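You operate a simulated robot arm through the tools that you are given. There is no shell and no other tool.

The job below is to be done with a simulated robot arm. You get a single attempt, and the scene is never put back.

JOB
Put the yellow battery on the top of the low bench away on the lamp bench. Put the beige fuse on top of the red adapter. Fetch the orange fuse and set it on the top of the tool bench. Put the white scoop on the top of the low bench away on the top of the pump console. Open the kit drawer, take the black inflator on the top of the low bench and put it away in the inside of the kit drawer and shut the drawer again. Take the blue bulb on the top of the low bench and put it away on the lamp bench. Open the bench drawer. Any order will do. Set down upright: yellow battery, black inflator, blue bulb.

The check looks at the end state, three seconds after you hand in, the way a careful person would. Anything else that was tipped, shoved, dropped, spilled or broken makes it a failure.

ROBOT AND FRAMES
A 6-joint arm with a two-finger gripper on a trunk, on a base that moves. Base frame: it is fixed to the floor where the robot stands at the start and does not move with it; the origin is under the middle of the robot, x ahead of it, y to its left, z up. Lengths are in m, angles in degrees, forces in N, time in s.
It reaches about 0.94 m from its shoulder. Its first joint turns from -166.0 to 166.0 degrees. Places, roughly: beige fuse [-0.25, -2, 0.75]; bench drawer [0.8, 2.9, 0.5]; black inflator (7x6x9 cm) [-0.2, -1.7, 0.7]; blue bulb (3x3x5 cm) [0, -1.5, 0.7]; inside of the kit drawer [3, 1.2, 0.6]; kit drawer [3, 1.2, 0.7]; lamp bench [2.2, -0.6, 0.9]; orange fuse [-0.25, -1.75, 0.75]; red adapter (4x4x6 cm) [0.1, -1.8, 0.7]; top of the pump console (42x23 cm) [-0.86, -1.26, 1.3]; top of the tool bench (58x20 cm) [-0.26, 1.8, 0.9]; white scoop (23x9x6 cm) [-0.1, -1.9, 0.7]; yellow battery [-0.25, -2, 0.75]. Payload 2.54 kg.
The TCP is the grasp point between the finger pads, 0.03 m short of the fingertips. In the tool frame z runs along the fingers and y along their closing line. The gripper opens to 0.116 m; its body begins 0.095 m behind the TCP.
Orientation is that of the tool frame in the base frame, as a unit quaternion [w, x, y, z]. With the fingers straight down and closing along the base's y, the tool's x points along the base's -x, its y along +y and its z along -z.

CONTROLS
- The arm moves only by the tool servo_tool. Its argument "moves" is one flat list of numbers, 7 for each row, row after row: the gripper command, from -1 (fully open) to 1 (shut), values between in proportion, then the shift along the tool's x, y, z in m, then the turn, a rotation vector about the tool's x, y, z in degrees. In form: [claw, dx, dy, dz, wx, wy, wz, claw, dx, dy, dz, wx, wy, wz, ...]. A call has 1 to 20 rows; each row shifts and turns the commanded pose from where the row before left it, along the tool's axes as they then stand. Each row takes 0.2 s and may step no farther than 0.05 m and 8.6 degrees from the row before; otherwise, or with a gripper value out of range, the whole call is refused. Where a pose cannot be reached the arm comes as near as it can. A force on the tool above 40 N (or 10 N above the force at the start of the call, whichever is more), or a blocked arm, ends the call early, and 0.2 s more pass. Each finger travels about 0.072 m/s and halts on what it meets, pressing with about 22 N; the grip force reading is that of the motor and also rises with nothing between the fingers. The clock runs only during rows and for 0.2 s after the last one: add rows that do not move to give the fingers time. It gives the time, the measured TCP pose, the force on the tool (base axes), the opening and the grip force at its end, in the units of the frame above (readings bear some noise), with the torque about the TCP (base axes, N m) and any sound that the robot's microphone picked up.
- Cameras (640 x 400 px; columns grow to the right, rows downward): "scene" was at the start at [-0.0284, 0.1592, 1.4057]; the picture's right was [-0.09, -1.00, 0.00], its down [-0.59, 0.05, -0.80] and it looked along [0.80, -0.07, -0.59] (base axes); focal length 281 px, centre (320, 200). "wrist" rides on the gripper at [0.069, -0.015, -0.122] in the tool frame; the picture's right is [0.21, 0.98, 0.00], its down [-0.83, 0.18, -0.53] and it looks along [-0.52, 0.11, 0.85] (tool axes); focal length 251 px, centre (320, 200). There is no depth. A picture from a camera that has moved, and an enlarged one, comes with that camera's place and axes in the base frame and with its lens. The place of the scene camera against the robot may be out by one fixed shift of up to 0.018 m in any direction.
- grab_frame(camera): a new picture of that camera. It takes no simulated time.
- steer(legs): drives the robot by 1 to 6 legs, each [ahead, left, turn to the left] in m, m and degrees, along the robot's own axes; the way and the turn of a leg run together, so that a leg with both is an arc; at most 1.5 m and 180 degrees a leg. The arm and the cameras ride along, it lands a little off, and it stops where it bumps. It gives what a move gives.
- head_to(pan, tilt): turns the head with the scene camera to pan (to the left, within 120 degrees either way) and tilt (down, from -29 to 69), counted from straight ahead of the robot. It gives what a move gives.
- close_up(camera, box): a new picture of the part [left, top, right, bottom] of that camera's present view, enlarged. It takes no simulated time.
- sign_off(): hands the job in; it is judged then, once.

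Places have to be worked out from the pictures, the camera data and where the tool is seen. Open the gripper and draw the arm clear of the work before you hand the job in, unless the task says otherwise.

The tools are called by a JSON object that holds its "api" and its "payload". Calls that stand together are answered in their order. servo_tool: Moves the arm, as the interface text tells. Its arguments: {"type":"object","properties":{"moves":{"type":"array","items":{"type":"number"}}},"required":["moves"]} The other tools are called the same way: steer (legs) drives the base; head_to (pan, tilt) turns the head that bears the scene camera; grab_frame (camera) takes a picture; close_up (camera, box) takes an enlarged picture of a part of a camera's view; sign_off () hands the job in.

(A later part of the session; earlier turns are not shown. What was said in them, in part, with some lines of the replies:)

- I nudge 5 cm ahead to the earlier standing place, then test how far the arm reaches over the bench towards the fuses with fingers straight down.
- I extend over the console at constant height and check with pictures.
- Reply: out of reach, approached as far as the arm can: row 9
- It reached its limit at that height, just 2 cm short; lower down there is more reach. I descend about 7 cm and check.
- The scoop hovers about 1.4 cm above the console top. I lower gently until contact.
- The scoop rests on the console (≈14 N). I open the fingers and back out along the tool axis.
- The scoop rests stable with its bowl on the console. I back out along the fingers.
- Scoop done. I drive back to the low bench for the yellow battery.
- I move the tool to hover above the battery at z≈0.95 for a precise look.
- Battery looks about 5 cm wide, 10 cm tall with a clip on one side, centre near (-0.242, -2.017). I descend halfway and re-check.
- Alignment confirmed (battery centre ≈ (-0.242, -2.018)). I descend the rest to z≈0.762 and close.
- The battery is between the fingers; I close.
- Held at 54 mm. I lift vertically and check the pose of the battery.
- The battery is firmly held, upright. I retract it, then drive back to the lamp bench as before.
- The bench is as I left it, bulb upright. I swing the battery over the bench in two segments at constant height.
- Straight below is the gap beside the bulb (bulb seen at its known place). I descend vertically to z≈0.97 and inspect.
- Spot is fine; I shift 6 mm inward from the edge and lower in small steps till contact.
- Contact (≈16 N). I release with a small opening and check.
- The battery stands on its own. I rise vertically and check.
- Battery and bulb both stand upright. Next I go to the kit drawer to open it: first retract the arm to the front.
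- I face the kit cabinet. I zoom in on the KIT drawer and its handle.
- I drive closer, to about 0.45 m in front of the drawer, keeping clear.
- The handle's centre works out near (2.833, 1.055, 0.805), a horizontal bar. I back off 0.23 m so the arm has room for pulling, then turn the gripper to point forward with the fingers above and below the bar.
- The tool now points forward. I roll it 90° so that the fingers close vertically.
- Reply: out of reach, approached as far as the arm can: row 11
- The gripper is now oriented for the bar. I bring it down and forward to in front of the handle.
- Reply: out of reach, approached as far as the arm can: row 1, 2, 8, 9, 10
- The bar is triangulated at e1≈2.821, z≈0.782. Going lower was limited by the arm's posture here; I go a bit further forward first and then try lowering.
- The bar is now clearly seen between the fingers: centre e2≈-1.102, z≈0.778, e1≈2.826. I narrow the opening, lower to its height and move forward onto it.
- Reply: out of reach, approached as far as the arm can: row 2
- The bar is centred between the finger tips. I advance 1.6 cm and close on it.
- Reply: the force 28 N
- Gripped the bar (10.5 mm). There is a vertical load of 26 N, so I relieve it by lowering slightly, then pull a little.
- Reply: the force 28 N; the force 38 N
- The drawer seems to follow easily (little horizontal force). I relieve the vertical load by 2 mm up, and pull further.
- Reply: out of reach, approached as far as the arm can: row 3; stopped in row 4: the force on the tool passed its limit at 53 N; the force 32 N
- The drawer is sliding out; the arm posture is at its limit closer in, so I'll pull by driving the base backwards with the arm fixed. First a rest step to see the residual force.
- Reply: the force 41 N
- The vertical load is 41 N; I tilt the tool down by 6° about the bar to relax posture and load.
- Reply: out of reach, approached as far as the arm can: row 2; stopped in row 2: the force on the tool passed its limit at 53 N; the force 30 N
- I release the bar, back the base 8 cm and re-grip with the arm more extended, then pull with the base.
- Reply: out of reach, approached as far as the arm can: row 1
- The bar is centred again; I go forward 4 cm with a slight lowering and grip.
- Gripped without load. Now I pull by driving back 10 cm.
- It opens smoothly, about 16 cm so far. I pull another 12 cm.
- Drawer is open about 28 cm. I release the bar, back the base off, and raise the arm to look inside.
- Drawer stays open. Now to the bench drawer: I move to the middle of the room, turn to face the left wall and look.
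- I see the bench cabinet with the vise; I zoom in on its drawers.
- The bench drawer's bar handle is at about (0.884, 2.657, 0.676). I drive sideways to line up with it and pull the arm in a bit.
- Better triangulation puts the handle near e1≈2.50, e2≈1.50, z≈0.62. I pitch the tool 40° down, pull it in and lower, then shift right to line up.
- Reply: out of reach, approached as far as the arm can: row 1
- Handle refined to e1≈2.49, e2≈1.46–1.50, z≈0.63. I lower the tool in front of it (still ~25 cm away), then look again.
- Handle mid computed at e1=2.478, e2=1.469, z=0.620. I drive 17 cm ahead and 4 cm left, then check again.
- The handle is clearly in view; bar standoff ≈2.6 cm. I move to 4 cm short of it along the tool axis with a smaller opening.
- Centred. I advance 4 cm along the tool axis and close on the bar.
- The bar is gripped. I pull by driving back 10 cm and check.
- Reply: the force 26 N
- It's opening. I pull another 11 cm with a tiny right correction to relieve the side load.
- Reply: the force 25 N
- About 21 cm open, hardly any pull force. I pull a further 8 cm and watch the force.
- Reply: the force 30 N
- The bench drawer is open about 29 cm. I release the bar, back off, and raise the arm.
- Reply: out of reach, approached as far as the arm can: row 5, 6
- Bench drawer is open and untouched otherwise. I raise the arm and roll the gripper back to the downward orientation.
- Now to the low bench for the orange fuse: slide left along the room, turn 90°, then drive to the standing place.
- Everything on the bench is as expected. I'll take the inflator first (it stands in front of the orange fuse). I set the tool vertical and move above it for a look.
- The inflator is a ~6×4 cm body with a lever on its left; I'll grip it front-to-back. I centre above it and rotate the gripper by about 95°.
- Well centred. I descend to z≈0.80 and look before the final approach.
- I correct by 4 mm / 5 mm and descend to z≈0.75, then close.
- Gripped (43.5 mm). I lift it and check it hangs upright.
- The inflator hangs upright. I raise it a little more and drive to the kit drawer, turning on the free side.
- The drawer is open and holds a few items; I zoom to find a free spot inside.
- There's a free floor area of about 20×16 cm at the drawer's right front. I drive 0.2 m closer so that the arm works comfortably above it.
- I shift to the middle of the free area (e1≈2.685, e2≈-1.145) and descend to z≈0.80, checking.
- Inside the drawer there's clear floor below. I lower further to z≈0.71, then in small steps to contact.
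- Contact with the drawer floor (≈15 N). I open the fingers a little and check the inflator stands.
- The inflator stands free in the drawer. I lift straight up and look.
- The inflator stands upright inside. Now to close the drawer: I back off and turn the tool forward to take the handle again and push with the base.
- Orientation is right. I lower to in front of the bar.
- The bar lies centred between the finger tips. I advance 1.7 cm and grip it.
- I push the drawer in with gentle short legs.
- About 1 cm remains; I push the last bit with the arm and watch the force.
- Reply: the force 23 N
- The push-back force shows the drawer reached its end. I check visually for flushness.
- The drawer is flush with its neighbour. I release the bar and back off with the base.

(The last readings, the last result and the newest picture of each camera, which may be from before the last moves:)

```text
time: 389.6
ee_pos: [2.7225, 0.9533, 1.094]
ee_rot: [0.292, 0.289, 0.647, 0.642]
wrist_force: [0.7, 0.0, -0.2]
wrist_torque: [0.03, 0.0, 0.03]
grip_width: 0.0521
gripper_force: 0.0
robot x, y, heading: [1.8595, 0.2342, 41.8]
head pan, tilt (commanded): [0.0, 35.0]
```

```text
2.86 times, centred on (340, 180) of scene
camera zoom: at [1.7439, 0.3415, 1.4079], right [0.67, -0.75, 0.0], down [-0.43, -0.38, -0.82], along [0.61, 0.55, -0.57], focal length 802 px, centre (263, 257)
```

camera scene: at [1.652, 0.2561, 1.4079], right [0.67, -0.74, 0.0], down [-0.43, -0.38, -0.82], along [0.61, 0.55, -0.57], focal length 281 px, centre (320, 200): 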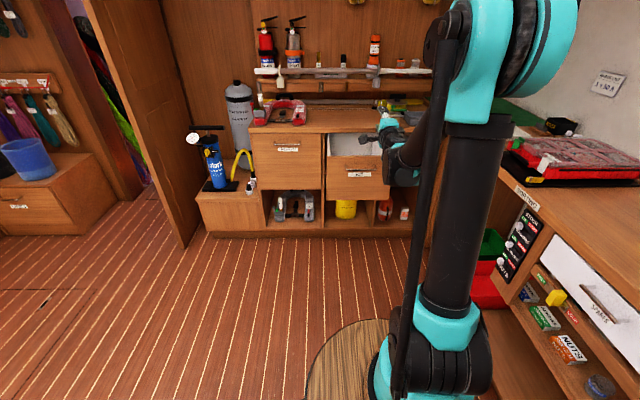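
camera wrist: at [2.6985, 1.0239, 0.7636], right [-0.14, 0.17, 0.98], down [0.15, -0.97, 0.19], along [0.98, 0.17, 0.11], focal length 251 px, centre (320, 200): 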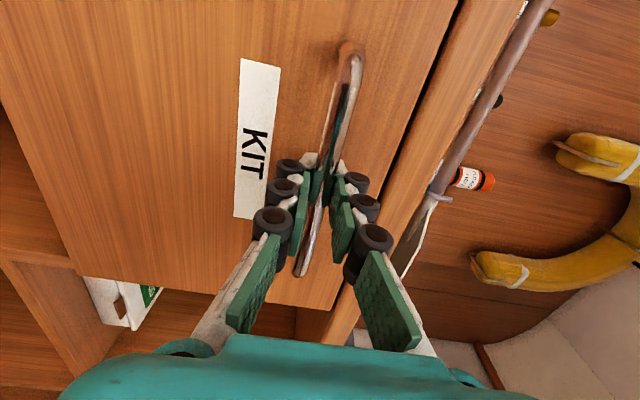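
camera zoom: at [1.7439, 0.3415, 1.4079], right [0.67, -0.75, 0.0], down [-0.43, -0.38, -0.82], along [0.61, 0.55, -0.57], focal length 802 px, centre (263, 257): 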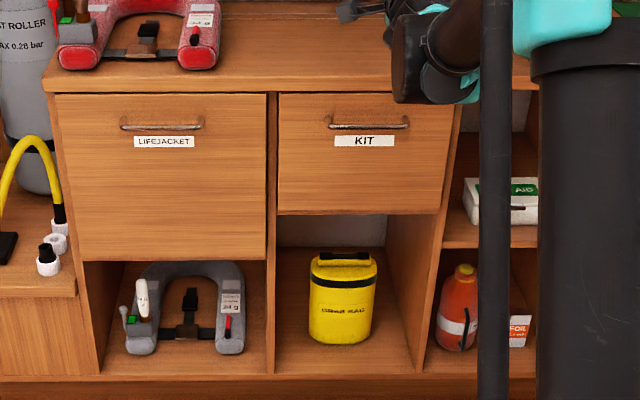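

The KIT drawer is shut. Now I restore the downward gripper orientation for the orange fuse.

{"api": "servo_tool", "payload": {"moves": [0.1, 0, 0, 0, 0, 0, -8.2, 0.1, 0, 0, 0, 0, 0, -8.2, 0.1, 0, 0, 0, 0, 0, -8.2, 0.1, 0, 0, 0, 0, 0, -8.2, 0.1, 0, 0, 0, 0, 0, -8.2, 0.1, 0, 0, 0, 0, 0, -8.2, 0.1, 0, 0, 0, 0, 0, -8.2, 0.1, 0, 0, 0, 0, 0, -8.2, 0.1, 0, 0, 0, 0, 0, -8.2, 0.1, 0, 0, 0, 0, 0, -8.2, 0.1, 0, 0, 0, 0, 0, -8.0, 0.1, 0, 0, 0, 0, 0, 0]}}

{"api": "servo_tool", "payload": {"moves": [-0.2, 0, 0, 0, 0, 8.1, 0, -0.2, 0, 0, 0, 0, 8.1, 0, -0.2, 0, 0, 0, 0, 8.1, 0, -0.2, 0, 0, 0, 0, 8.1, 0, -0.2, 0, 0, 0, 0, 8.1, 0, -0.2, 0, 0, 0, 0, 8.1, 0, -0.2, 0, 0, 0, 0, 8.1, 0, -0.2, 0, 0, 0, 0, 8.1, 0, -0.2, 0, 0, 0, 0, 0, 0]}}

```text
time: 392.2
ee_pos: [2.7226, 0.9526, 1.0947]
ee_rot: [0.66, -0.254, 0.662, 0.249]
wrist_force: [1.1, 0.0, -0.1]
wrist_torque: [0.01, -0.03, 0.01]
grip_width: 0.0523
gripper_force: 0.1
robot x, y, heading: [1.8621, 0.2348, 41.7]
head pan, tilt (commanded): [0.0, 35.0]
```

```text
time: 394.2
ee_pos: [2.7266, 0.9493, 1.096]
ee_rot: [0.234, -0.333, 0.91, 0.083]
wrist_force: [-0.2, 0.0, 0.3]
wrist_torque: [0.01, 0.01, 0.02]
grip_width: 0.0695
gripper_force: 0.1
out of reach, approached as far as the arm can: row 1
robot x, y, heading: [1.8593, 0.2336, 42.0]
head pan, tilt (commanded): [0.0, 35.0]
```

I retract the arm by 0.3 m, then drive back to the low bench, turning on the free side.

{"api": "servo_tool", "payload": {"moves": [-0.2, 0.0376, 0, -0.0205, 0, 0, 0, -0.2, 0.0376, 0, -0.0205, 0, 0, 0, -0.2, 0.0376, 0, -0.0205, 0, 0, 0, -0.2, 0.0376, 0, -0.0205, 0, 0, 0, -0.2, 0.0376, 0, -0.0205, 0, 0, 0, -0.2, 0.0376, 0, -0.0205, 0, 0, 0, -0.2, 0.0376, 0, -0.0205, 0, 0, 0]}}

{"api": "steer", "payload": {"legs": [[0, 0.4, 0], [-1.0, 0, 0], [0, 0, 180], [0.85, 0.54, 0]]}}

{"api": "head_to", "payload": {"pan": 0, "tilt": 50}}

{"api": "grab_frame", "payload": {"camera": "scene"}}

```text
time: 395.8
ee_pos: [2.4973, 0.7544, 1.0934]
ee_rot: [0.234, -0.333, 0.909, 0.083]
wrist_force: [-0.3, -0.3, -0.4]
wrist_torque: [-0.02, 0.03, 0.03]
grip_width: 0.0695
gripper_force: 0.0
robot x, y, heading: [1.8655, 0.2334, 41.6]
head pan, tilt (commanded): [0.0, 35.0]
```

```text
time: 415.2
ee_pos: [-0.0568, -1.631, 1.0949]
ee_rot: [0.083, 0.909, 0.334, -0.234]
wrist_force: [-0.2, 0.7, -0.9]
wrist_torque: [-0.07, -0.02, -0.02]
grip_width: 0.0696
gripper_force: 0.1
robot x, y, heading: [0.5776, -1.1082, -138.1]
head pan, tilt (commanded): [0.0, 35.0]
```

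```text
time: 416.0
ee_pos: [-0.0564, -1.6307, 1.0951]
ee_rot: [0.083, 0.909, 0.333, -0.235]
wrist_force: [-0.6, 0.4, 0.0]
wrist_torque: [-0.01, 0.03, 0.02]
grip_width: 0.0697
gripper_force: 0.1
robot x, y, heading: [0.5749, -1.1066, -138.3]
head pan, tilt (commanded): [0.0, 50.0]
```

```text
taken
camera scene: at [0.7146, -1.1756, 1.3862], right [-0.67, 0.75, 0.0], down [0.57, 0.51, -0.64], along [-0.48, -0.43, -0.77], focal length 281 px, centre (320, 200)
```

scene: 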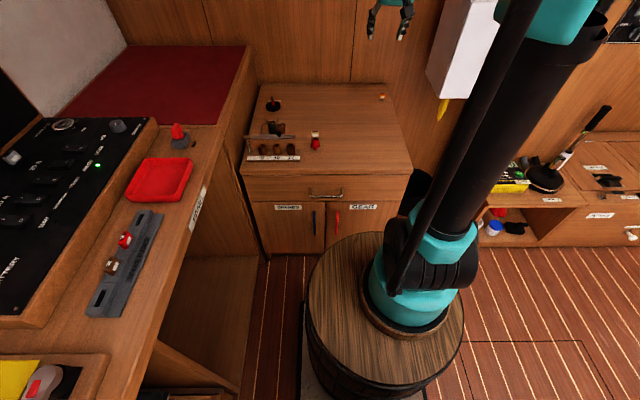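

{"api": "steer", "payload": {"legs": [[0.13, 0, 0]]}}

{"api": "grab_frame", "payload": {"camera": "wrist"}}

```text
time: 417.3
ee_pos: [-0.1545, -1.715, 1.0953]
ee_rot: [0.082, 0.91, 0.332, -0.235]
wrist_force: [-0.1, 0.0, 0.5]
wrist_torque: [0.03, -0.01, 0.02]
grip_width: 0.0697
gripper_force: 0.0
robot x, y, heading: [0.4805, -1.1982, -138.0]
head pan, tilt (commanded): [0.0, 50.0]
```

```text
taken
camera wrist: at [-0.0709, -1.6283, 1.1676], right [0.77, -0.63, -0.11], down [-0.24, -0.44, 0.86], along [-0.59, -0.64, -0.49], focal length 251 px, centre (320, 200)
```

wrist: 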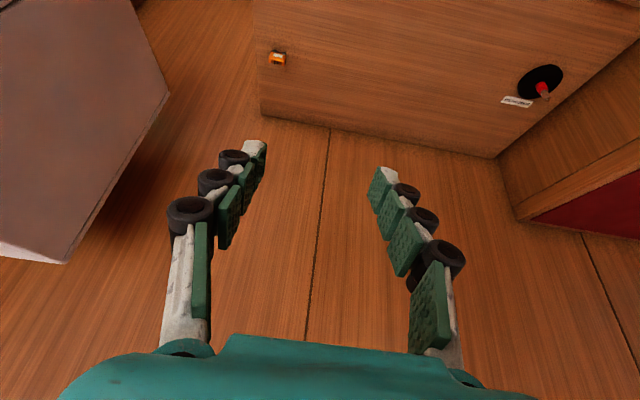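

The orange fuse is again found at (-0.346, -1.760). I trim tilt/yaw and move to hover above it.

{"api": "servo_tool", "payload": {"moves": [-0.2, 0, 0, 0, 0, 3.5, -1.3, -0.2, 0, -0.0133, 0.0401, 0, 0, 0, -0.2, 0, -0.0133, 0.0401, 0, 0, 0, -0.2, 0, -0.0133, 0.0401, 0, 0, 0, -0.2, 0, -0.0133, 0.0401, 0, 0, 0, -0.2, 0, -0.0133, 0.0401, 0, 0, 0, -0.2, 0, -0.0133, 0.0401, 0, 0, 0, -0.2, 0, -0.0133, 0.0401, 0, 0, 0, -0.2, 0, 0, 0, 0, 0, 0]}}

{"api": "grab_frame", "payload": {"camera": "wrist"}}

```text
time: 419.3
ee_pos: [-0.3085, -1.7217, 0.8414]
ee_rot: [0.071, 0.912, 0.346, -0.209]
wrist_force: [0.3, 0.0, -0.2]
wrist_torque: [0.0, 0.04, -0.01]
grip_width: 0.0697
gripper_force: 0.1
robot x, y, heading: [0.4805, -1.1966, -138.4]
head pan, tilt (commanded): [0.0, 50.0]
```

```text
taken
camera wrist: at [-0.2302, -1.636, 0.9222], right [0.79, -0.61, -0.11], down [-0.26, -0.49, 0.83], along [-0.56, -0.63, -0.54], focal length 251 px, centre (320, 200)
```

wrist: 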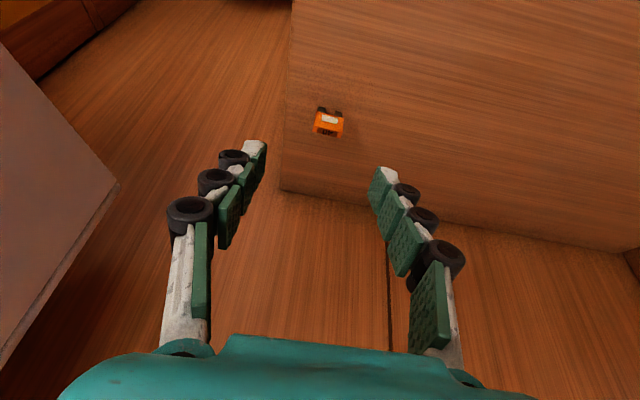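

{"api": "servo_tool", "payload": {"moves": [-0.2, 0.0005, 0.0042, 0.0375, 0, 0, 0, -0.2, 0.0005, 0.0041, 0.0375, 0, 0, 0, -0.2, 0, 0, 0, 0, 0, 0]}}

{"api": "grab_frame", "payload": {"camera": "wrist"}}

```text
time: 420.1
ee_pos: [-0.3272, -1.7475, 0.7719]
ee_rot: [0.07, 0.913, 0.345, -0.208]
wrist_force: [0.2, -0.9, -0.8]
wrist_torque: [-0.01, 0.0, 0.0]
grip_width: 0.0696
gripper_force: 0.1
robot x, y, heading: [0.4818, -1.1971, -138.3]
head pan, tilt (commanded): [0.0, 50.0]
```

```text
taken
camera wrist: at [-0.2488, -1.662, 0.8532], right [0.79, -0.61, -0.11], down [-0.26, -0.49, 0.83], along [-0.56, -0.63, -0.54], focal length 251 px, centre (320, 200)
```

wrist: 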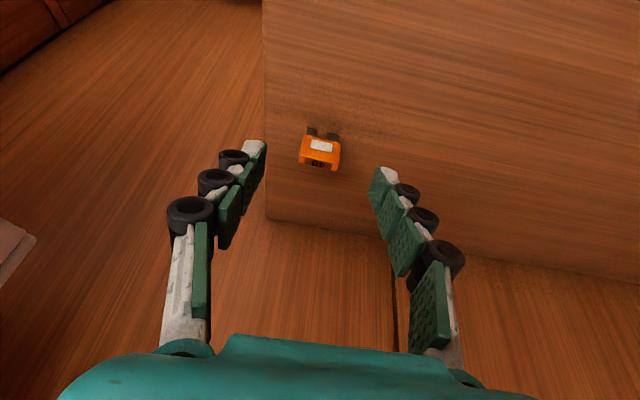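

Centred; I descend the last 3.6 cm and check before closing.

{"api": "servo_tool", "payload": {"moves": [-0.2, -0.0017, 0.0004, 0.018, 0, 0, 0, -0.2, -0.0017, 0.0004, 0.0178, 0, 0, 0, -0.2, 0, 0, 0, 0, 0, 0]}}

{"api": "close_up", "payload": {"camera": "wrist", "box": [200, 100, 440, 250]}}

```text
time: 420.9
ee_pos: [-0.3398, -1.7604, 0.7413]
ee_rot: [0.07, 0.913, 0.345, -0.208]
wrist_force: [0.0, 0.1, -0.2]
wrist_torque: [-0.01, 0.01, 0.01]
grip_width: 0.0695
gripper_force: 0.1
robot x, y, heading: [0.4827, -1.194, -138.4]
head pan, tilt (commanded): [0.0, 50.0]
```

```text
2.67 times, centred on (320, 175) of wrist
camera zoom: at [-0.2619, -1.6743, 0.8229], right [0.79, -0.61, -0.11], down [-0.26, -0.49, 0.83], along [-0.56, -0.63, -0.54], focal length 670 px, centre (320, 267)
```

zoom: 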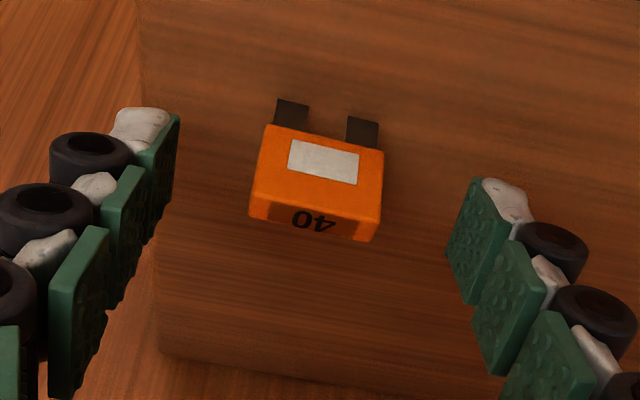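

{"api": "servo_tool", "payload": {"moves": [1, 0, 0, 0, 0, 0, 0, 1, 0, 0, 0, 0, 0, 0, 1, 0, 0, 0, 0, 0, 0, 1, 0, 0, 0, 0, 0, 0]}}

{"api": "servo_tool", "payload": {"moves": [1, -0.0086, 0, -0.0181, 0, 0, 0, 1, -0.0172, 0, -0.0361, 0, 0, 0, 1, -0.0193, 0, -0.0406, 0, 0, 0, 1, -0.0193, 0, -0.0406, 0, 0, 0, 1, -0.0193, 0, -0.0406, 0, 0, 0, 1, -0.0193, 0, -0.0406, 0, 0, 0, 1, -0.0193, 0, -0.0406, 0, 0, 0, 1, 0, 0, 0, 0, 0, 0]}}

{"api": "grab_frame", "payload": {"camera": "wrist"}}

```text
time: 421.9
ee_pos: [-0.3419, -1.7594, 0.7425]
ee_rot: [0.07, 0.913, 0.346, -0.207]
wrist_force: [-0.1, 0.8, 0.0]
wrist_torque: [-0.05, -0.02, 0.0]
grip_width: 0.0274
gripper_force: 22.5
robot x, y, heading: [0.4816, -1.1922, -138.4]
head pan, tilt (commanded): [0.0, 50.0]
```

```text
time: 423.7
ee_pos: [-0.3371, -1.7646, 1.0285]
ee_rot: [0.07, 0.912, 0.345, -0.208]
wrist_force: [-0.3, 0.4, 1.0]
wrist_torque: [-0.05, -0.02, 0.02]
grip_width: 0.0272
gripper_force: 22.2
robot x, y, heading: [0.4811, -1.1983, -138.1]
head pan, tilt (commanded): [0.0, 50.0]
```

```text
taken
camera wrist: at [-0.26, -1.6788, 1.1089], right [0.79, -0.61, -0.11], down [-0.26, -0.49, 0.83], along [-0.56, -0.63, -0.54], focal length 251 px, centre (320, 200)
```

wrist: 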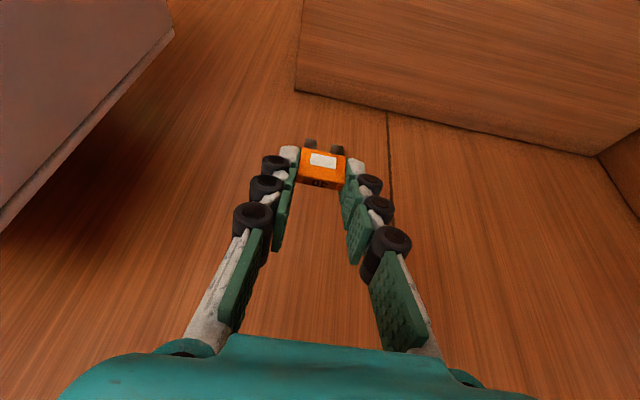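

Orange fuse held (27 mm). I retract the arm and drive to the tool bench.

{"api": "servo_tool", "payload": {"moves": [1, 0.0368, 0, -0.0245, 0, 0, 0, 1, 0.0368, 0, -0.0245, 0, 0, 0, 1, 0.0368, 0, -0.0245, 0, 0, 0, 1, 0.0368, 0, -0.0245, 0, 0, 0, 1, 0.0368, 0, -0.0245, 0, 0, 0, 1, 0.0368, 0, -0.0245, 0, 0, 0, 1, 0.0368, 0, -0.0245, 0, 0, 0, 1, 0.0368, 0, -0.0245, 0, 0, 0]}}

{"api": "steer", "payload": {"legs": [[-0.6, 0, 0], [0, -0.9, 0], [0, 0, -90], [0.4, -0.83, 0]]}}

{"api": "head_to", "payload": {"pan": 0, "tilt": 30}}

{"api": "grab_frame", "payload": {"camera": "scene"}}

{"api": "grab_frame", "payload": {"camera": "wrist"}}

```text
time: 425.5
ee_pos: [-0.074, -1.5329, 1.0769]
ee_rot: [0.07, 0.913, 0.345, -0.207]
wrist_force: [-1.1, 0.4, -0.8]
wrist_torque: [0.02, -0.04, 0.0]
grip_width: 0.0272
gripper_force: 21.7
robot x, y, heading: [0.4791, -1.1919, -138.4]
head pan, tilt (commanded): [0.0, 50.0]
```

```text
time: 441.5
ee_pos: [0.3356, 1.2853, 1.0775]
ee_rot: [-0.097, 0.889, -0.402, -0.197]
wrist_force: [-0.3, 0.2, -0.2]
wrist_torque: [0.01, -0.01, 0.01]
grip_width: 0.0271
gripper_force: 22.3
robot x, y, heading: [0.6766, 0.7273, 131.6]
head pan, tilt (commanded): [0.0, 50.0]
```

```text
time: 442.3
ee_pos: [0.3343, 1.2845, 1.0779]
ee_rot: [-0.098, 0.889, -0.401, -0.197]
wrist_force: [0.4, 0.5, -0.2]
wrist_torque: [0.01, 0.01, 0.0]
grip_width: 0.0274
gripper_force: 22.5
robot x, y, heading: [0.6703, 0.7256, 131.5]
head pan, tilt (commanded): [0.0, 30.0]
```

```text
taken
camera scene: at [0.5846, 0.6238, 1.4156], right [0.75, 0.66, 0.0], down [0.33, -0.37, -0.87], along [-0.58, 0.65, -0.5], focal length 281 px, centre (320, 200)
```

scene: 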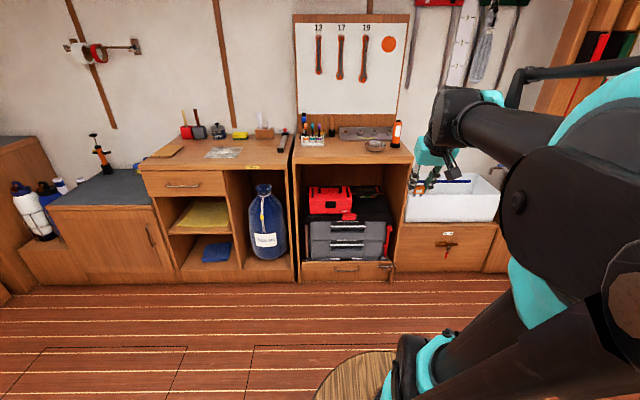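

```text
taken
camera wrist: at [0.4225, 1.2071, 1.1588], right [-0.61, -0.79, -0.11], down [-0.49, 0.26, 0.83], along [-0.63, 0.56, -0.54], focal length 251 px, centre (320, 200)
```

wrist: 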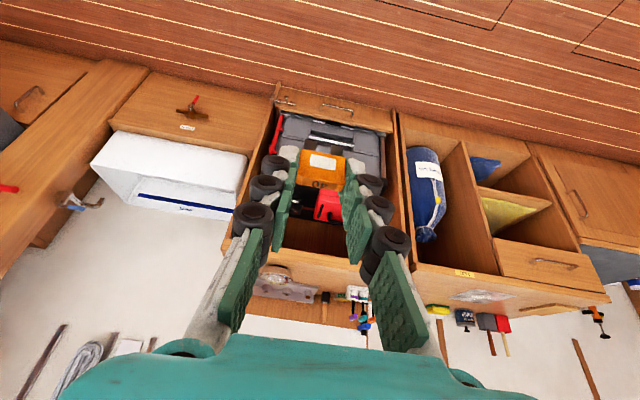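

I see the tool bench with its pegboard. I zoom in to find free space on its top.

{"api": "close_up", "payload": {"camera": "scene", "box": [280, 100, 430, 190]}}

```text
4.27 times, centred on (355, 145) of scene
camera zoom: at [0.5846, 0.6238, 1.4156], right [0.75, 0.66, 0.0], down [0.33, -0.37, -0.87], along [-0.58, 0.65, -0.5], focal length 1198 px, centre (171, 435)
```

zoom: 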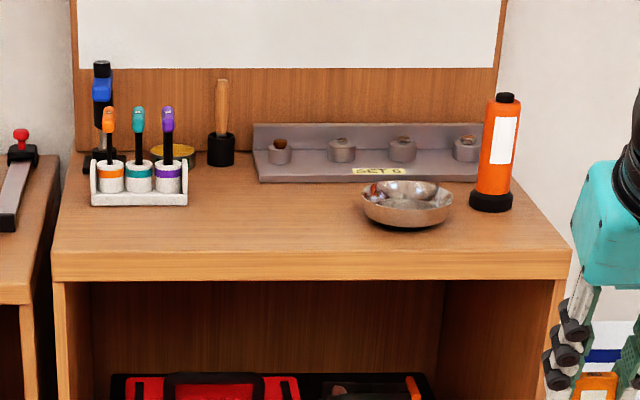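

A free spot lies in the front middle of the tool bench (between the driver rack and the bowl), around e1≈0.985, e2≈1.53. I drive 0.45 m ahead.

{"api": "steer", "payload": {"legs": [[0.45, 0, 0]]}}

{"api": "servo_tool", "payload": {"moves": [1, 0, 0.04, 0, 0, 0, 0, 1, 0, 0.04, 0, 0, 0, 0, 1, 0, 0.04, 0, 0, 0, 0, 1, 0, 0, 0, 0, 0, 0]}}

{"api": "grab_frame", "payload": {"camera": "wrist"}}

{"api": "grab_frame", "payload": {"camera": "scene"}}

```text
time: 445.1
ee_pos: [0.0325, 1.6259, 1.0781]
ee_rot: [-0.097, 0.889, -0.402, -0.196]
wrist_force: [-0.4, -0.1, 0.5]
wrist_torque: [-0.02, 0.01, -0.03]
grip_width: 0.0272
gripper_force: 21.5
robot x, y, heading: [0.3654, 1.0714, 131.5]
head pan, tilt (commanded): [0.0, 30.0]
```

```text
time: 446.1
ee_pos: [-0.0606, 1.5485, 1.0774]
ee_rot: [-0.097, 0.89, -0.4, -0.196]
wrist_force: [-0.2, -0.5, 0.2]
wrist_torque: [0.0, 0.03, -0.02]
grip_width: 0.0271
gripper_force: 22.1
robot x, y, heading: [0.371, 1.072, 131.5]
head pan, tilt (commanded): [0.0, 30.0]
```

```text
taken
camera wrist: at [0.0279, 1.4709, 1.1561], right [-0.61, -0.79, -0.11], down [-0.49, 0.26, 0.83], along [-0.63, 0.56, -0.54], focal length 251 px, centre (320, 200)
```

wrist: 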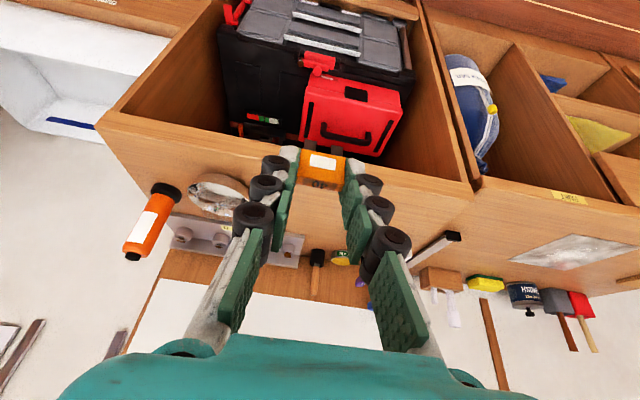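

```text
taken
camera scene: at [0.2809, 0.9654, 1.4157], right [0.75, 0.66, 0.0], down [0.33, -0.37, -0.87], along [-0.58, 0.65, -0.5], focal length 281 px, centre (320, 200)
```

scene: 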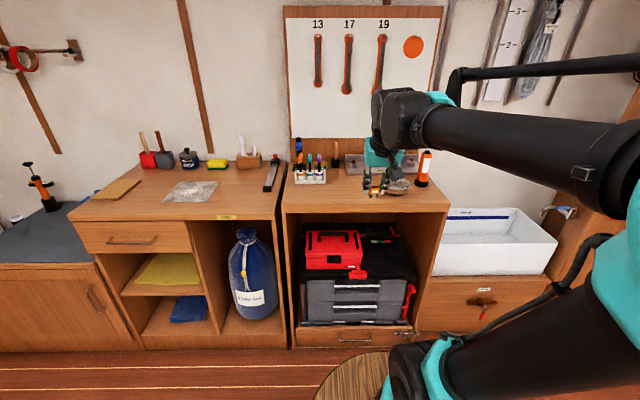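

I extend over the bench at safe height and check below.

{"api": "servo_tool", "payload": {"moves": [1, -0.0408, 0.0003, 0.0224, 0, 0, 0, 1, -0.0408, 0.0003, 0.0224, 0, 0, 0, 1, -0.0408, 0.0003, 0.0224, 0, 0, 0, 1, -0.0408, 0.0003, 0.0224, 0, 0, 0, 1, -0.0408, 0.0003, 0.0224, 0, 0, 0, 1, -0.0408, 0.0003, 0.0224, 0, 0, 0, 1, -0.0408, 0.0003, 0.0224, 0, 0, 0, 1, 0, 0, 0, 0, 0, 0]}}

{"api": "grab_frame", "payload": {"camera": "wrist"}}

{"api": "close_up", "payload": {"camera": "scene", "box": [270, 100, 460, 220]}}

```text
time: 447.9
ee_pos: [-0.2742, 1.7918, 1.056]
ee_rot: [-0.098, 0.889, -0.402, -0.196]
wrist_force: [0.4, 0.4, 0.0]
wrist_torque: [0.03, 0.02, -0.06]
grip_width: 0.0275
gripper_force: 22.2
robot x, y, heading: [0.369, 1.0701, 131.9]
head pan, tilt (commanded): [0.0, 30.0]
```

```text
taken
camera wrist: at [-0.1875, 1.7138, 1.1369], right [-0.61, -0.79, -0.11], down [-0.49, 0.26, 0.83], along [-0.63, 0.56, -0.54], focal length 251 px, centre (320, 200)
```

wrist: 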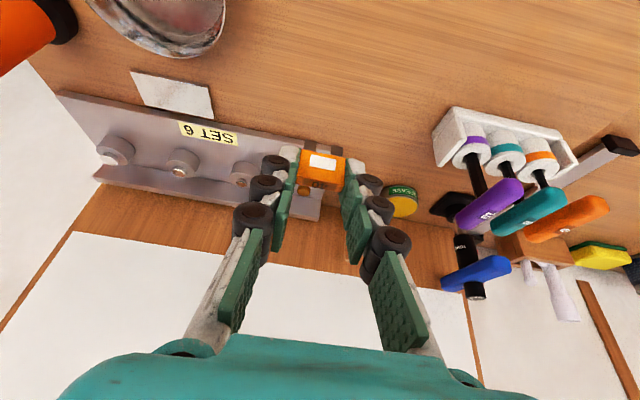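

```text
3.33 times, centred on (365, 160) of scene
camera zoom: at [0.2809, 0.9654, 1.4157], right [0.75, 0.66, 0.0], down [0.33, -0.37, -0.87], along [-0.58, 0.65, -0.5], focal length 936 px, centre (170, 333)
```

zoom: 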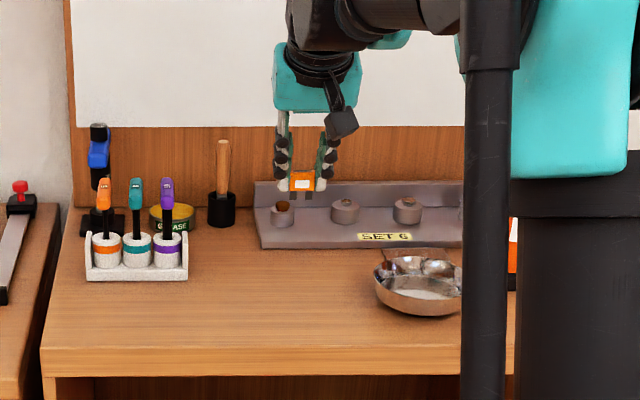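

Directly below is bare wood. I descend to about z=0.96 and look.

{"api": "servo_tool", "payload": {"moves": [1, 0.0137, 0.0005, 0.0289, 0, 0, 0, 1, 0.0136, 0.0005, 0.0289, 0, 0, 0, 1, 0.0136, 0.0005, 0.029, 0, 0, 0, 1, 0, 0, 0, 0, 0, 0]}}

{"api": "grab_frame", "payload": {"camera": "wrist"}}

{"api": "close_up", "payload": {"camera": "scene", "box": [310, 120, 410, 200]}}

```text
time: 448.9
ee_pos: [-0.2739, 1.7917, 0.9599]
ee_rot: [-0.098, 0.889, -0.402, -0.197]
wrist_force: [-1.0, 0.5, -0.4]
wrist_torque: [-0.01, -0.04, 0.01]
grip_width: 0.0275
gripper_force: 21.8
robot x, y, heading: [0.369, 1.0699, 131.7]
head pan, tilt (commanded): [0.0, 30.0]
```

```text
taken
camera wrist: at [-0.1875, 1.7132, 1.0405], right [-0.61, -0.79, -0.11], down [-0.49, 0.26, 0.83], along [-0.63, 0.56, -0.54], focal length 251 px, centre (320, 200)
```

wrist: 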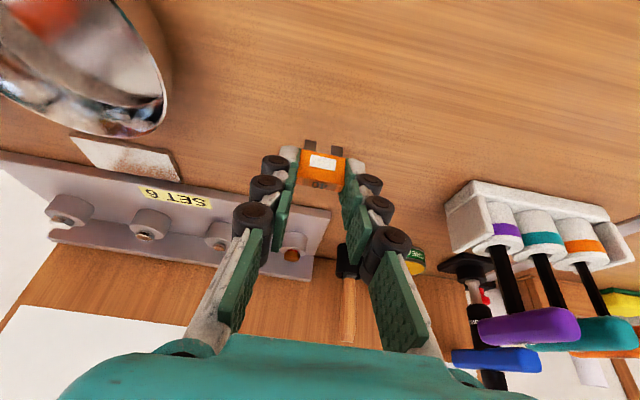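

```text
5.00 times, centred on (360, 160) of scene
camera zoom: at [0.2808, 0.9655, 1.4157], right [0.75, 0.66, 0.0], down [0.33, -0.37, -0.87], along [-0.58, 0.65, -0.5], focal length 1404 px, centre (120, 400)
```

zoom: 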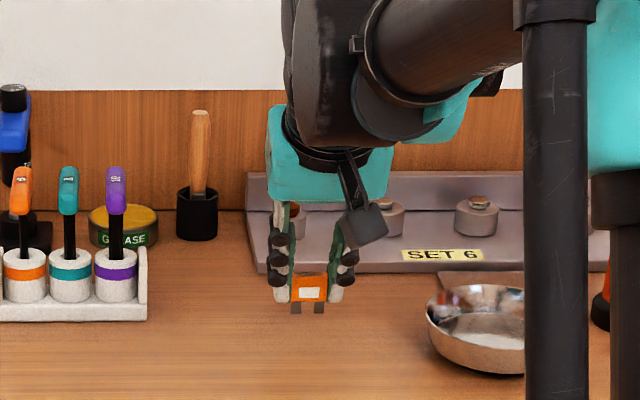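

Clear all around. I lower in small steps till contact.

{"api": "servo_tool", "payload": {"moves": [1, 0.0021, 0, 0.0045, 0, 0, 0, 1, 0.0021, 0, 0.0045, 0, 0, 0, 1, 0, 0, 0, 0, 0, 0]}}

{"api": "servo_tool", "payload": {"moves": [1, 0.0013, 0, 0.0027, 0, 0, 0, 1, 0, 0, 0, 0, 0, 0]}}

{"api": "servo_tool", "payload": {"moves": [1, 0.0013, 0, 0.0027, 0, 0, 0, 1, 0, 0, 0, 0, 0, 0]}}

{"api": "servo_tool", "payload": {"moves": [1, 0.0013, 0, 0.0027, 0, 0, 0, 1, 0, 0, 0, 0, 0, 0]}}

```text
time: 449.7
ee_pos: [-0.2749, 1.791, 0.95]
ee_rot: [-0.097, 0.889, -0.402, -0.196]
wrist_force: [-1.2, -0.2, -1.0]
wrist_torque: [-0.02, 0.02, 0.0]
grip_width: 0.0273
gripper_force: 22.4
robot x, y, heading: [0.3672, 1.0698, 131.3]
head pan, tilt (commanded): [0.0, 30.0]
```

```text
time: 450.3
ee_pos: [-0.2741, 1.7923, 0.9467]
ee_rot: [-0.097, 0.889, -0.401, -0.196]
wrist_force: [-0.2, -0.7, 0.6]
wrist_torque: [0.02, 0.0, 0.01]
grip_width: 0.0271
gripper_force: 22.3
robot x, y, heading: [0.366, 1.0724, 131.7]
head pan, tilt (commanded): [0.0, 30.0]
```

```text
time: 450.9
ee_pos: [-0.2751, 1.7907, 0.9455]
ee_rot: [-0.098, 0.889, -0.401, -0.197]
wrist_force: [0.0, 0.1, -1.6]
wrist_torque: [0.02, 0.0, -0.04]
grip_width: 0.0274
gripper_force: 21.4
robot x, y, heading: [0.3693, 1.0678, 131.5]
head pan, tilt (commanded): [0.0, 30.0]
```

```text
time: 451.5
ee_pos: [-0.2731, 1.7918, 0.9415]
ee_rot: [-0.099, 0.889, -0.402, -0.196]
wrist_force: [-0.1, -0.6, 4.4]
wrist_torque: [-0.01, 0.06, -0.01]
grip_width: 0.0275
gripper_force: 21.9
robot x, y, heading: [0.3715, 1.0683, 131.6]
head pan, tilt (commanded): [0.0, 30.0]
```

Contact begins (4 N). One more millimetre, then I release.

{"api": "servo_tool", "payload": {"moves": [1, 0.0004, 0, 0.0009, 0, 0, 0, 1, 0, 0, 0, 0, 0, 0]}}

{"api": "servo_tool", "payload": {"moves": [0.52, 0, 0, 0, 0, 0, 0, 0.48, 0, 0, 0, 0, 0, 0, 0.4, 0, 0, 0, 0, 0, 0, 0.3, 0, 0, 0, 0, 0, 0, 0.15, 0, 0, 0, 0, 0, 0, 0.15, 0, 0, 0, 0, 0, 0]}}

{"api": "close_up", "payload": {"camera": "wrist", "box": [220, 80, 420, 240]}}

{"api": "close_up", "payload": {"camera": "scene", "box": [310, 120, 410, 200]}}

```text
time: 452.1
ee_pos: [-0.2733, 1.7914, 0.9411]
ee_rot: [-0.097, 0.889, -0.402, -0.197]
wrist_force: [-0.9, 1.0, 15.8]
wrist_torque: [0.06, 0.14, 0.05]
grip_width: 0.0274
gripper_force: 22.0
robot x, y, heading: [0.3683, 1.0729, 131.5]
head pan, tilt (commanded): [0.0, 30.0]
```

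```text
time: 453.5
ee_pos: [-0.2747, 1.7909, 0.941]
ee_rot: [-0.097, 0.889, -0.401, -0.196]
wrist_force: [-0.3, 0.8, 0.3]
wrist_torque: [0.02, -0.02, -0.01]
grip_width: 0.0492
gripper_force: 0.0
robot x, y, heading: [0.3687, 1.0699, 131.6]
head pan, tilt (commanded): [0.0, 30.0]
```

```text
2.50 times, centred on (320, 160) of wrist
camera zoom: at [-0.1869, 1.7131, 1.0212], right [-0.61, -0.79, -0.11], down [-0.49, 0.26, 0.83], along [-0.63, 0.56, -0.54], focal length 629 px, centre (320, 300)
```

zoom: 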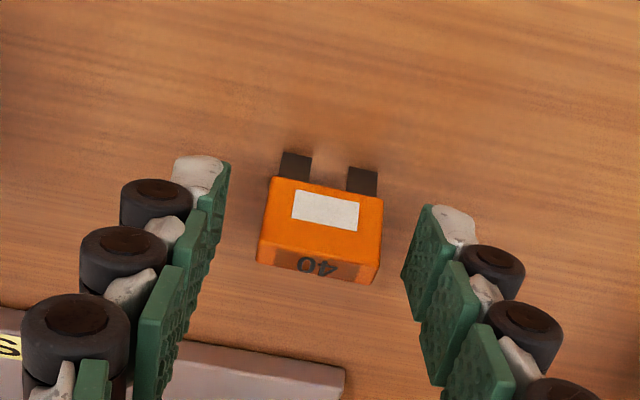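

```text
5.00 times, centred on (360, 160) of scene
camera zoom: at [0.2808, 0.9655, 1.4157], right [0.75, 0.66, 0.0], down [0.33, -0.37, -0.87], along [-0.58, 0.65, -0.5], focal length 1404 px, centre (120, 400)
```

zoom: 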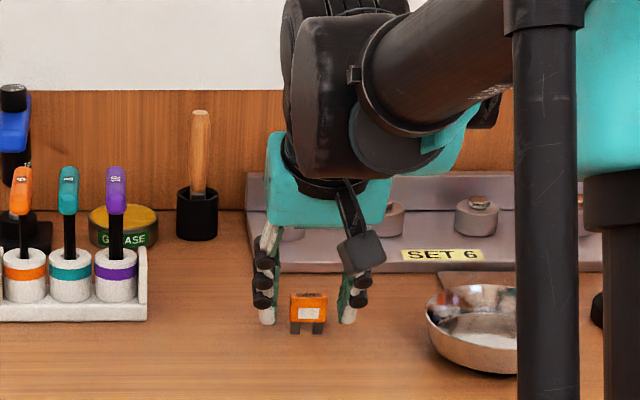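

The orange fuse stands on the tool bench. I withdraw along the fingers and pull the arm back.

{"api": "servo_tool", "payload": {"moves": [0.15, 0, 0, -0.02, 0, 0, 0, 0.15, 0, 0, -0.03, 0, 0, 0, 0.15, 0, 0, -0.045, 0, 0, 0, 0, -0.01, 0, -0.045, 0, 0, 0, -0.5, 0.03, 0, -0.035, 0, 0, 0, -1, 0.04, 0, -0.02, 0, 0, 0, -1, 0.04, 0, -0.02, 0, 0, 0, -1, 0.04, 0, -0.02, 0, 0, 0, -1, 0.04, 0, -0.02, 0, 0, 0, -1, 0.04, 0, -0.02, 0, 0, 0, -1, 0.04, 0, -0.02, 0, 0, 0, -1, 0, 0, 0, 0, 0, 0]}}

{"api": "grab_frame", "payload": {"camera": "scene"}}

{"api": "close_up", "payload": {"camera": "scene", "box": [270, 110, 460, 220]}}

```text
time: 456.1
ee_pos: [-0.0383, 1.5175, 1.0964]
ee_rot: [-0.097, 0.889, -0.402, -0.196]
wrist_force: [1.6, -0.1, 0.6]
wrist_torque: [0.0, 0.0, 0.01]
grip_width: 0.1157
gripper_force: 0.1
robot x, y, heading: [0.3663, 1.0735, 131.7]
head pan, tilt (commanded): [0.0, 30.0]
```

```text
taken
camera scene: at [0.2808, 0.9655, 1.4157], right [0.75, 0.66, 0.0], down [0.33, -0.37, -0.87], along [-0.58, 0.65, -0.5], focal length 281 px, centre (320, 200)
```

scene: 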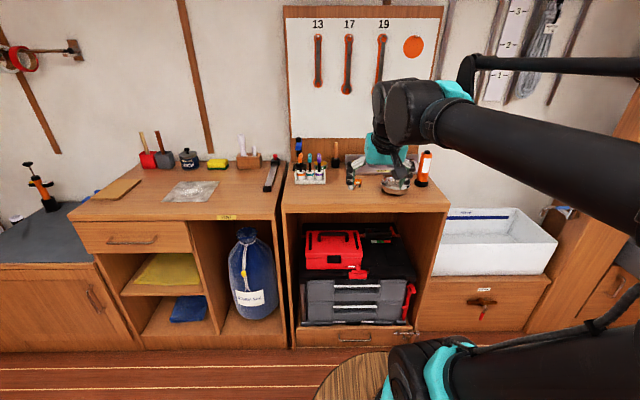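

```text
3.37 times, centred on (365, 165) of scene
camera zoom: at [0.2808, 0.9655, 1.4157], right [0.75, 0.66, 0.0], down [0.33, -0.37, -0.87], along [-0.58, 0.65, -0.5], focal length 946 px, centre (168, 318)
```

zoom: 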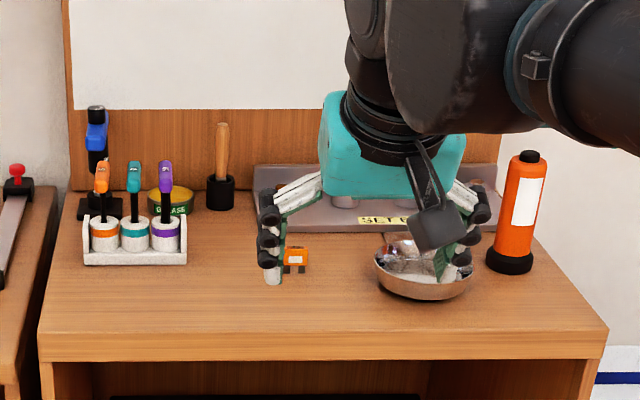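

I back away from the bench and take a last look at the tool bench and bench drawer.

{"api": "steer", "payload": {"legs": [[-0.5, 0, 0]]}}

{"api": "head_to", "payload": {"pan": 0, "tilt": 25}}

{"api": "close_up", "payload": {"camera": "scene", "box": [260, 90, 420, 200]}}

{"api": "head_to", "payload": {"pan": -50, "tilt": 20}}

{"api": "grab_frame", "payload": {"camera": "scene"}}

```text
time: 459.0
ee_pos: [0.2924, 1.1475, 1.0961]
ee_rot: [-0.098, 0.889, -0.403, -0.196]
wrist_force: [0.5, -0.7, 0.2]
wrist_torque: [0.02, 0.01, 0.0]
grip_width: 0.1159
gripper_force: 0.1
robot x, y, heading: [0.699, 0.6988, 131.4]
head pan, tilt (commanded): [0.0, 30.0]
```

```text
time: 459.7
ee_pos: [0.291, 1.1483, 1.0968]
ee_rot: [-0.098, 0.889, -0.403, -0.197]
wrist_force: [-0.1, -0.3, -1.0]
wrist_torque: [0.0, -0.01, -0.03]
grip_width: 0.116
gripper_force: 0.0
robot x, y, heading: [0.6992, 0.6985, 131.6]
head pan, tilt (commanded): [0.0, 25.0]
```

```text
3.64 times, centred on (340, 145) of scene
camera zoom: at [0.6091, 0.5956, 1.4236], right [0.75, 0.66, 0.0], down [0.28, -0.32, -0.91], along [-0.6, 0.68, -0.42], focal length 1021 px, centre (247, 400)
```

zoom: 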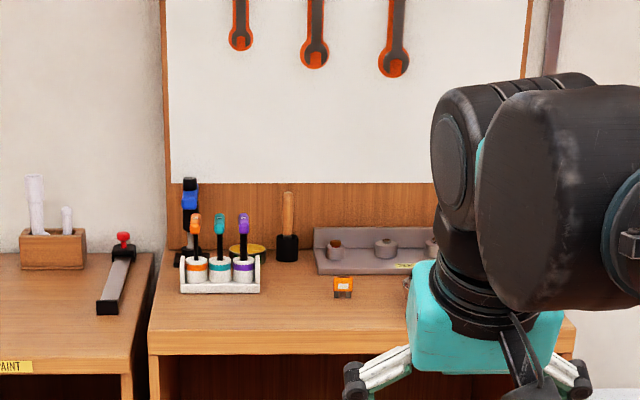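

```text
time: 460.9
ee_pos: [0.2916, 1.1469, 1.0958]
ee_rot: [-0.097, 0.889, -0.402, -0.195]
wrist_force: [-0.5, 0.5, 0.0]
wrist_torque: [-0.03, -0.03, -0.01]
grip_width: 0.1161
gripper_force: 0.1
robot x, y, heading: [0.6982, 0.6973, 131.5]
head pan, tilt (commanded): [-50.0, 20.0]
```

```text
taken
camera scene: at [0.6838, 0.6187, 1.4317], right [0.99, -0.15, 0.0], down [-0.05, -0.34, -0.94], along [0.14, 0.93, -0.34], focal length 281 px, centre (320, 200)
```

scene: 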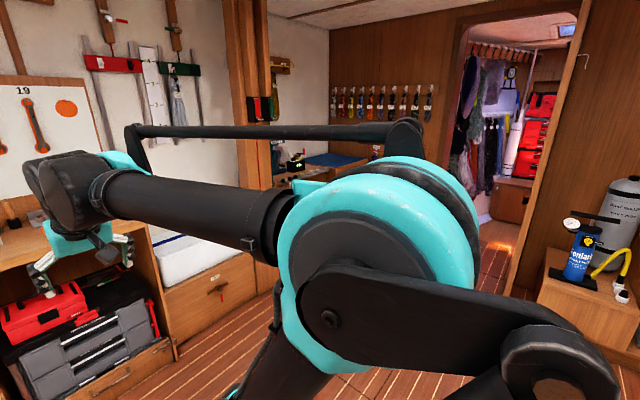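

Fuse stands well. I turn in place to get an unobstructed look at the bench drawer, kit drawer and lamp bench.

{"api": "steer", "payload": {"legs": [[0, 0, -90]]}}

{"api": "head_to", "payload": {"pan": 45, "tilt": 20}}

{"api": "grab_frame", "payload": {"camera": "scene"}}

{"api": "head_to", "payload": {"pan": -5, "tilt": 20}}

{"api": "grab_frame", "payload": {"camera": "scene"}}

{"api": "head_to", "payload": {"pan": -70, "tilt": 20}}

{"api": "grab_frame", "payload": {"camera": "scene"}}

```text
time: 465.1
ee_pos: [1.1474, 1.1046, 1.0969]
ee_rot: [0.208, -0.344, 0.913, 0.07]
wrist_force: [0.0, -0.4, -0.1]
wrist_torque: [-0.02, -0.01, 0.03]
grip_width: 0.1158
gripper_force: 0.1
robot x, y, heading: [0.6982, 0.6994, 41.5]
head pan, tilt (commanded): [-50.0, 20.0]
```

```text
time: 466.8
ee_pos: [1.1477, 1.1046, 1.0965]
ee_rot: [0.207, -0.343, 0.914, 0.069]
wrist_force: [-1.5, -0.2, 0.1]
wrist_torque: [-0.01, 0.01, -0.01]
grip_width: 0.1159
gripper_force: 0.1
robot x, y, heading: [0.698, 0.7019, 41.5]
head pan, tilt (commanded): [45.0, 20.0]
```

```text
taken
camera scene: at [0.5196, 0.8419, 1.4317], right [1.0, -0.06, 0.0], down [-0.02, -0.34, -0.94], along [0.06, 0.94, -0.34], focal length 281 px, centre (320, 200)
```

scene: 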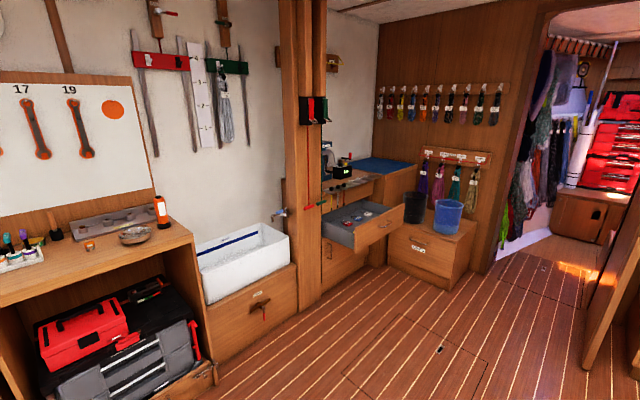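

```text
time: 468.0
ee_pos: [1.1479, 1.1044, 1.0962]
ee_rot: [0.208, -0.343, 0.913, 0.069]
wrist_force: [0.4, -0.9, -0.2]
wrist_torque: [-0.01, 0.0, 0.03]
grip_width: 0.1161
gripper_force: 0.1
robot x, y, heading: [0.6969, 0.697, 41.7]
head pan, tilt (commanded): [-5.0, 20.0]
```

```text
taken
camera scene: at [0.5886, 0.8043, 1.4317], right [0.59, -0.8, 0.0], down [-0.28, -0.2, -0.94], along [0.76, 0.56, -0.34], focal length 281 px, centre (320, 200)
```

scene: 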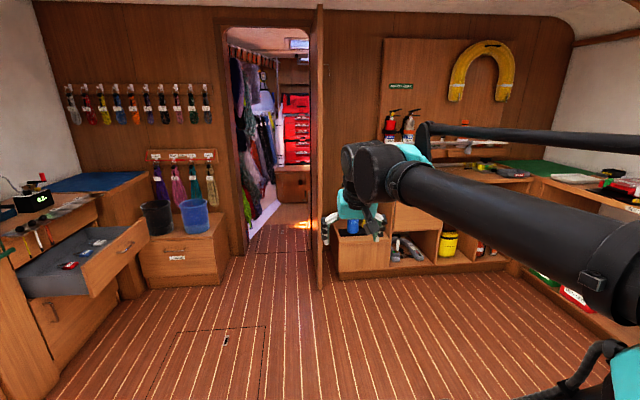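

```text
time: 469.3
ee_pos: [1.1479, 1.1047, 1.0959]
ee_rot: [0.208, -0.343, 0.913, 0.069]
wrist_force: [0.1, -0.6, -0.1]
wrist_torque: [0.0, -0.01, -0.01]
grip_width: 0.1158
gripper_force: 0.1
robot x, y, heading: [0.6991, 0.7011, 41.4]
head pan, tilt (commanded): [-70.0, 20.0]
```

```text
taken
camera scene: at [0.5955, 0.7044, 1.4317], right [-0.48, -0.88, 0.0], down [-0.3, 0.16, -0.94], along [0.83, -0.45, -0.34], focal length 281 px, centre (320, 200)
```

scene: 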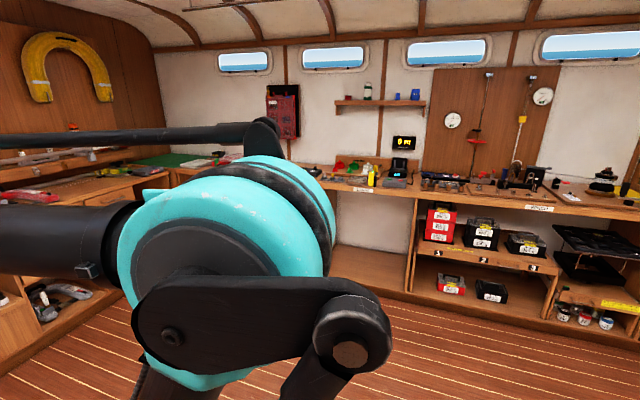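

The bench drawer is open. I zoom on the lamp bench and then look at the low bench and console one last time.

{"api": "close_up", "payload": {"camera": "scene", "box": [320, 130, 440, 210]}}

{"api": "head_to", "payload": {"pan": -120, "tilt": 15}}

{"api": "grab_frame", "payload": {"camera": "scene"}}

```text
5.00 times, centred on (380, 170) of scene
camera zoom: at [0.5955, 0.7044, 1.4317], right [-0.48, -0.88, 0.0], down [-0.3, 0.16, -0.94], along [0.83, -0.45, -0.34], focal length 1404 px, centre (20, 350)
```

zoom: 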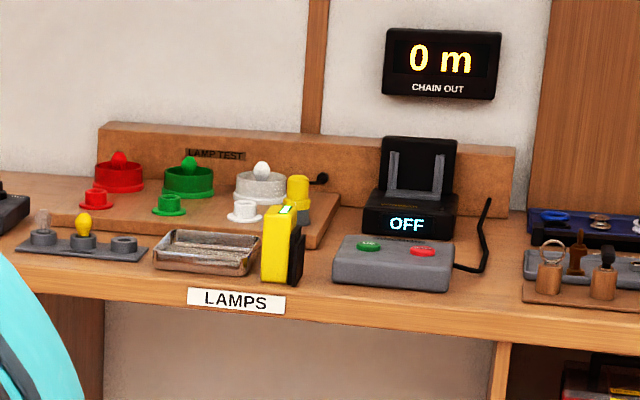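

```text
time: 470.5
ee_pos: [1.1484, 1.1043, 1.0962]
ee_rot: [0.208, -0.342, 0.914, 0.069]
wrist_force: [0.4, 0.0, -0.3]
wrist_torque: [0.01, 0.0, -0.01]
grip_width: 0.116
gripper_force: 0.1
robot x, y, heading: [0.6986, 0.6975, 41.2]
head pan, tilt (commanded): [-120.0, 15.0]
```

```text
taken
camera scene: at [0.5323, 0.6574, 1.4399], right [-0.98, -0.2, 0.0], down [-0.05, 0.25, -0.97], along [0.19, -0.95, -0.26], focal length 281 px, centre (320, 200)
```

scene: 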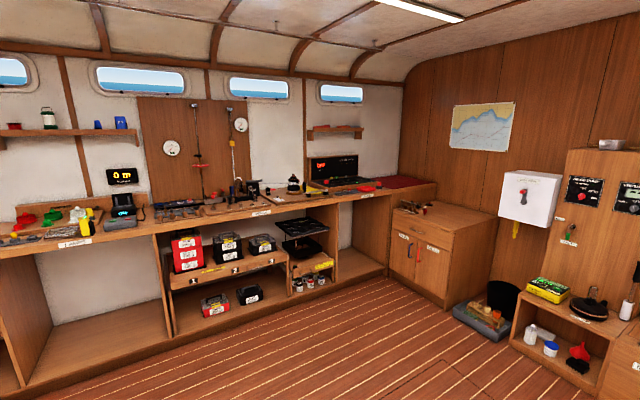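

{"api": "close_up", "payload": {"camera": "scene", "box": [385, 185, 465, 235]}}

{"api": "close_up", "payload": {"camera": "scene", "box": [540, 110, 640, 200]}}

{"api": "close_up", "payload": {"camera": "scene", "box": [30, 185, 150, 255]}}

```text
8.00 times, centred on (425, 210) of scene
camera zoom: at [0.5323, 0.6574, 1.4399], right [-0.98, -0.2, 0.0], down [-0.05, 0.25, -0.97], along [0.19, -0.95, -0.26], focal length 2247 px, centre (-520, 120)
```

zoom: 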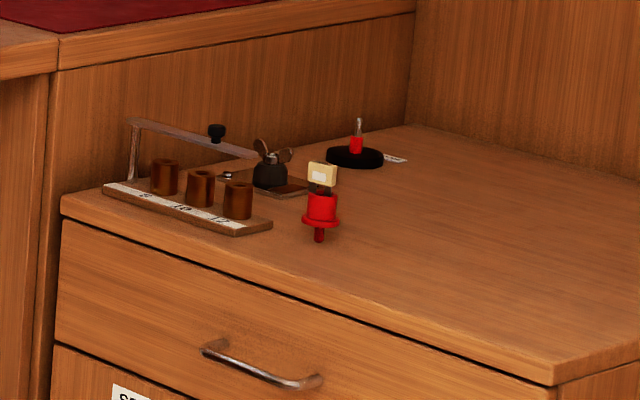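

```text
4.44 times, centred on (590, 155) of scene
camera zoom: at [0.5323, 0.6574, 1.4399], right [-0.98, -0.2, 0.0], down [-0.05, 0.25, -0.97], along [0.19, -0.95, -0.26], focal length 1248 px, centre (-880, 400)
```

zoom: 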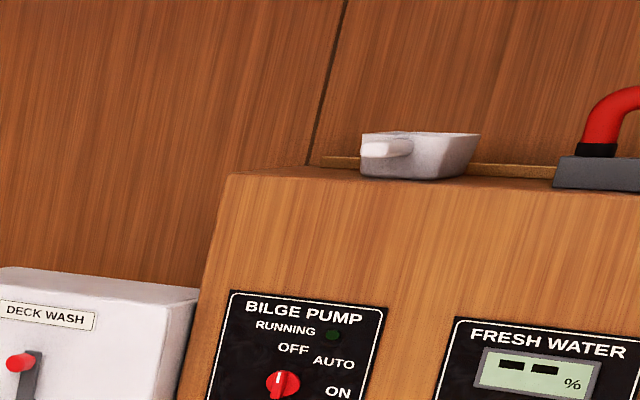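

```text
5.33 times, centred on (90, 220) of scene
camera zoom: at [0.5323, 0.6574, 1.4399], right [-0.98, -0.2, 0.0], down [-0.05, 0.25, -0.97], along [0.19, -0.95, -0.26], focal length 1498 px, centre (1547, 93)
```

zoom: 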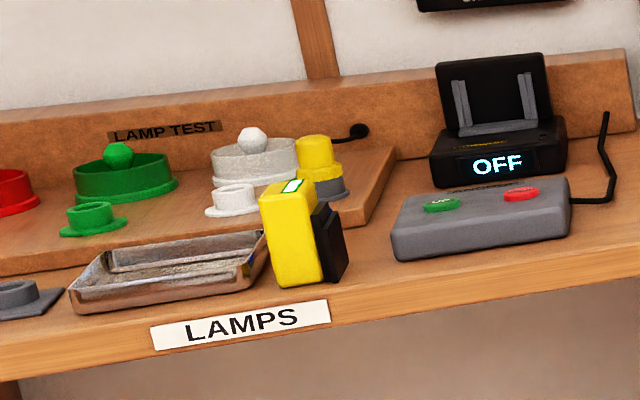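

Everything is in place: the battery and bulb stand on the lamp bench, the beige fuse is on the adapter, the orange fuse is on the tool bench and the scoop is on the console. The inflator is in the closed kit drawer (it stood upright when I shut it; I can't see it now) and the bench drawer is open. The gripper is open and the arm is clear, so I hand the job in.

{"api": "sign_off", "payload": {}}

```text
The job is handed in.
```

I finished all seven parts of the job and handed it in. I don't have the result of the check.

| Item | Where it ended up | Last seen |
|---|---|---|
| Yellow battery | Lamp bench, upright | In the final look round |
| Blue bulb | Lamp bench, upright behind the battery | After I set the battery down; from the final viewpoint the battery hid it |
| Beige fuse | On top of the red adapter, standing on its prongs | In the final look round |
| Orange fuse | Top of the tool bench, standing | In the final look round |
| White scoop | Top of the pump console; the bowl rests on it and the handle overhangs the front edge by about 3 cm | In the final look round |
| Black inflator | Inside the kit drawer, set down upright | Before I shut the drawer, so I can't confirm it stayed upright |
| Kit drawer | Shut, flush with the drawer beside it | Right after closing |
| Bench drawer | Open about 29 cm | In the final look round |

I noticed nothing tipped, shoved or dropped along the way. The gripper was open and the arm clear of the work when I handed in.
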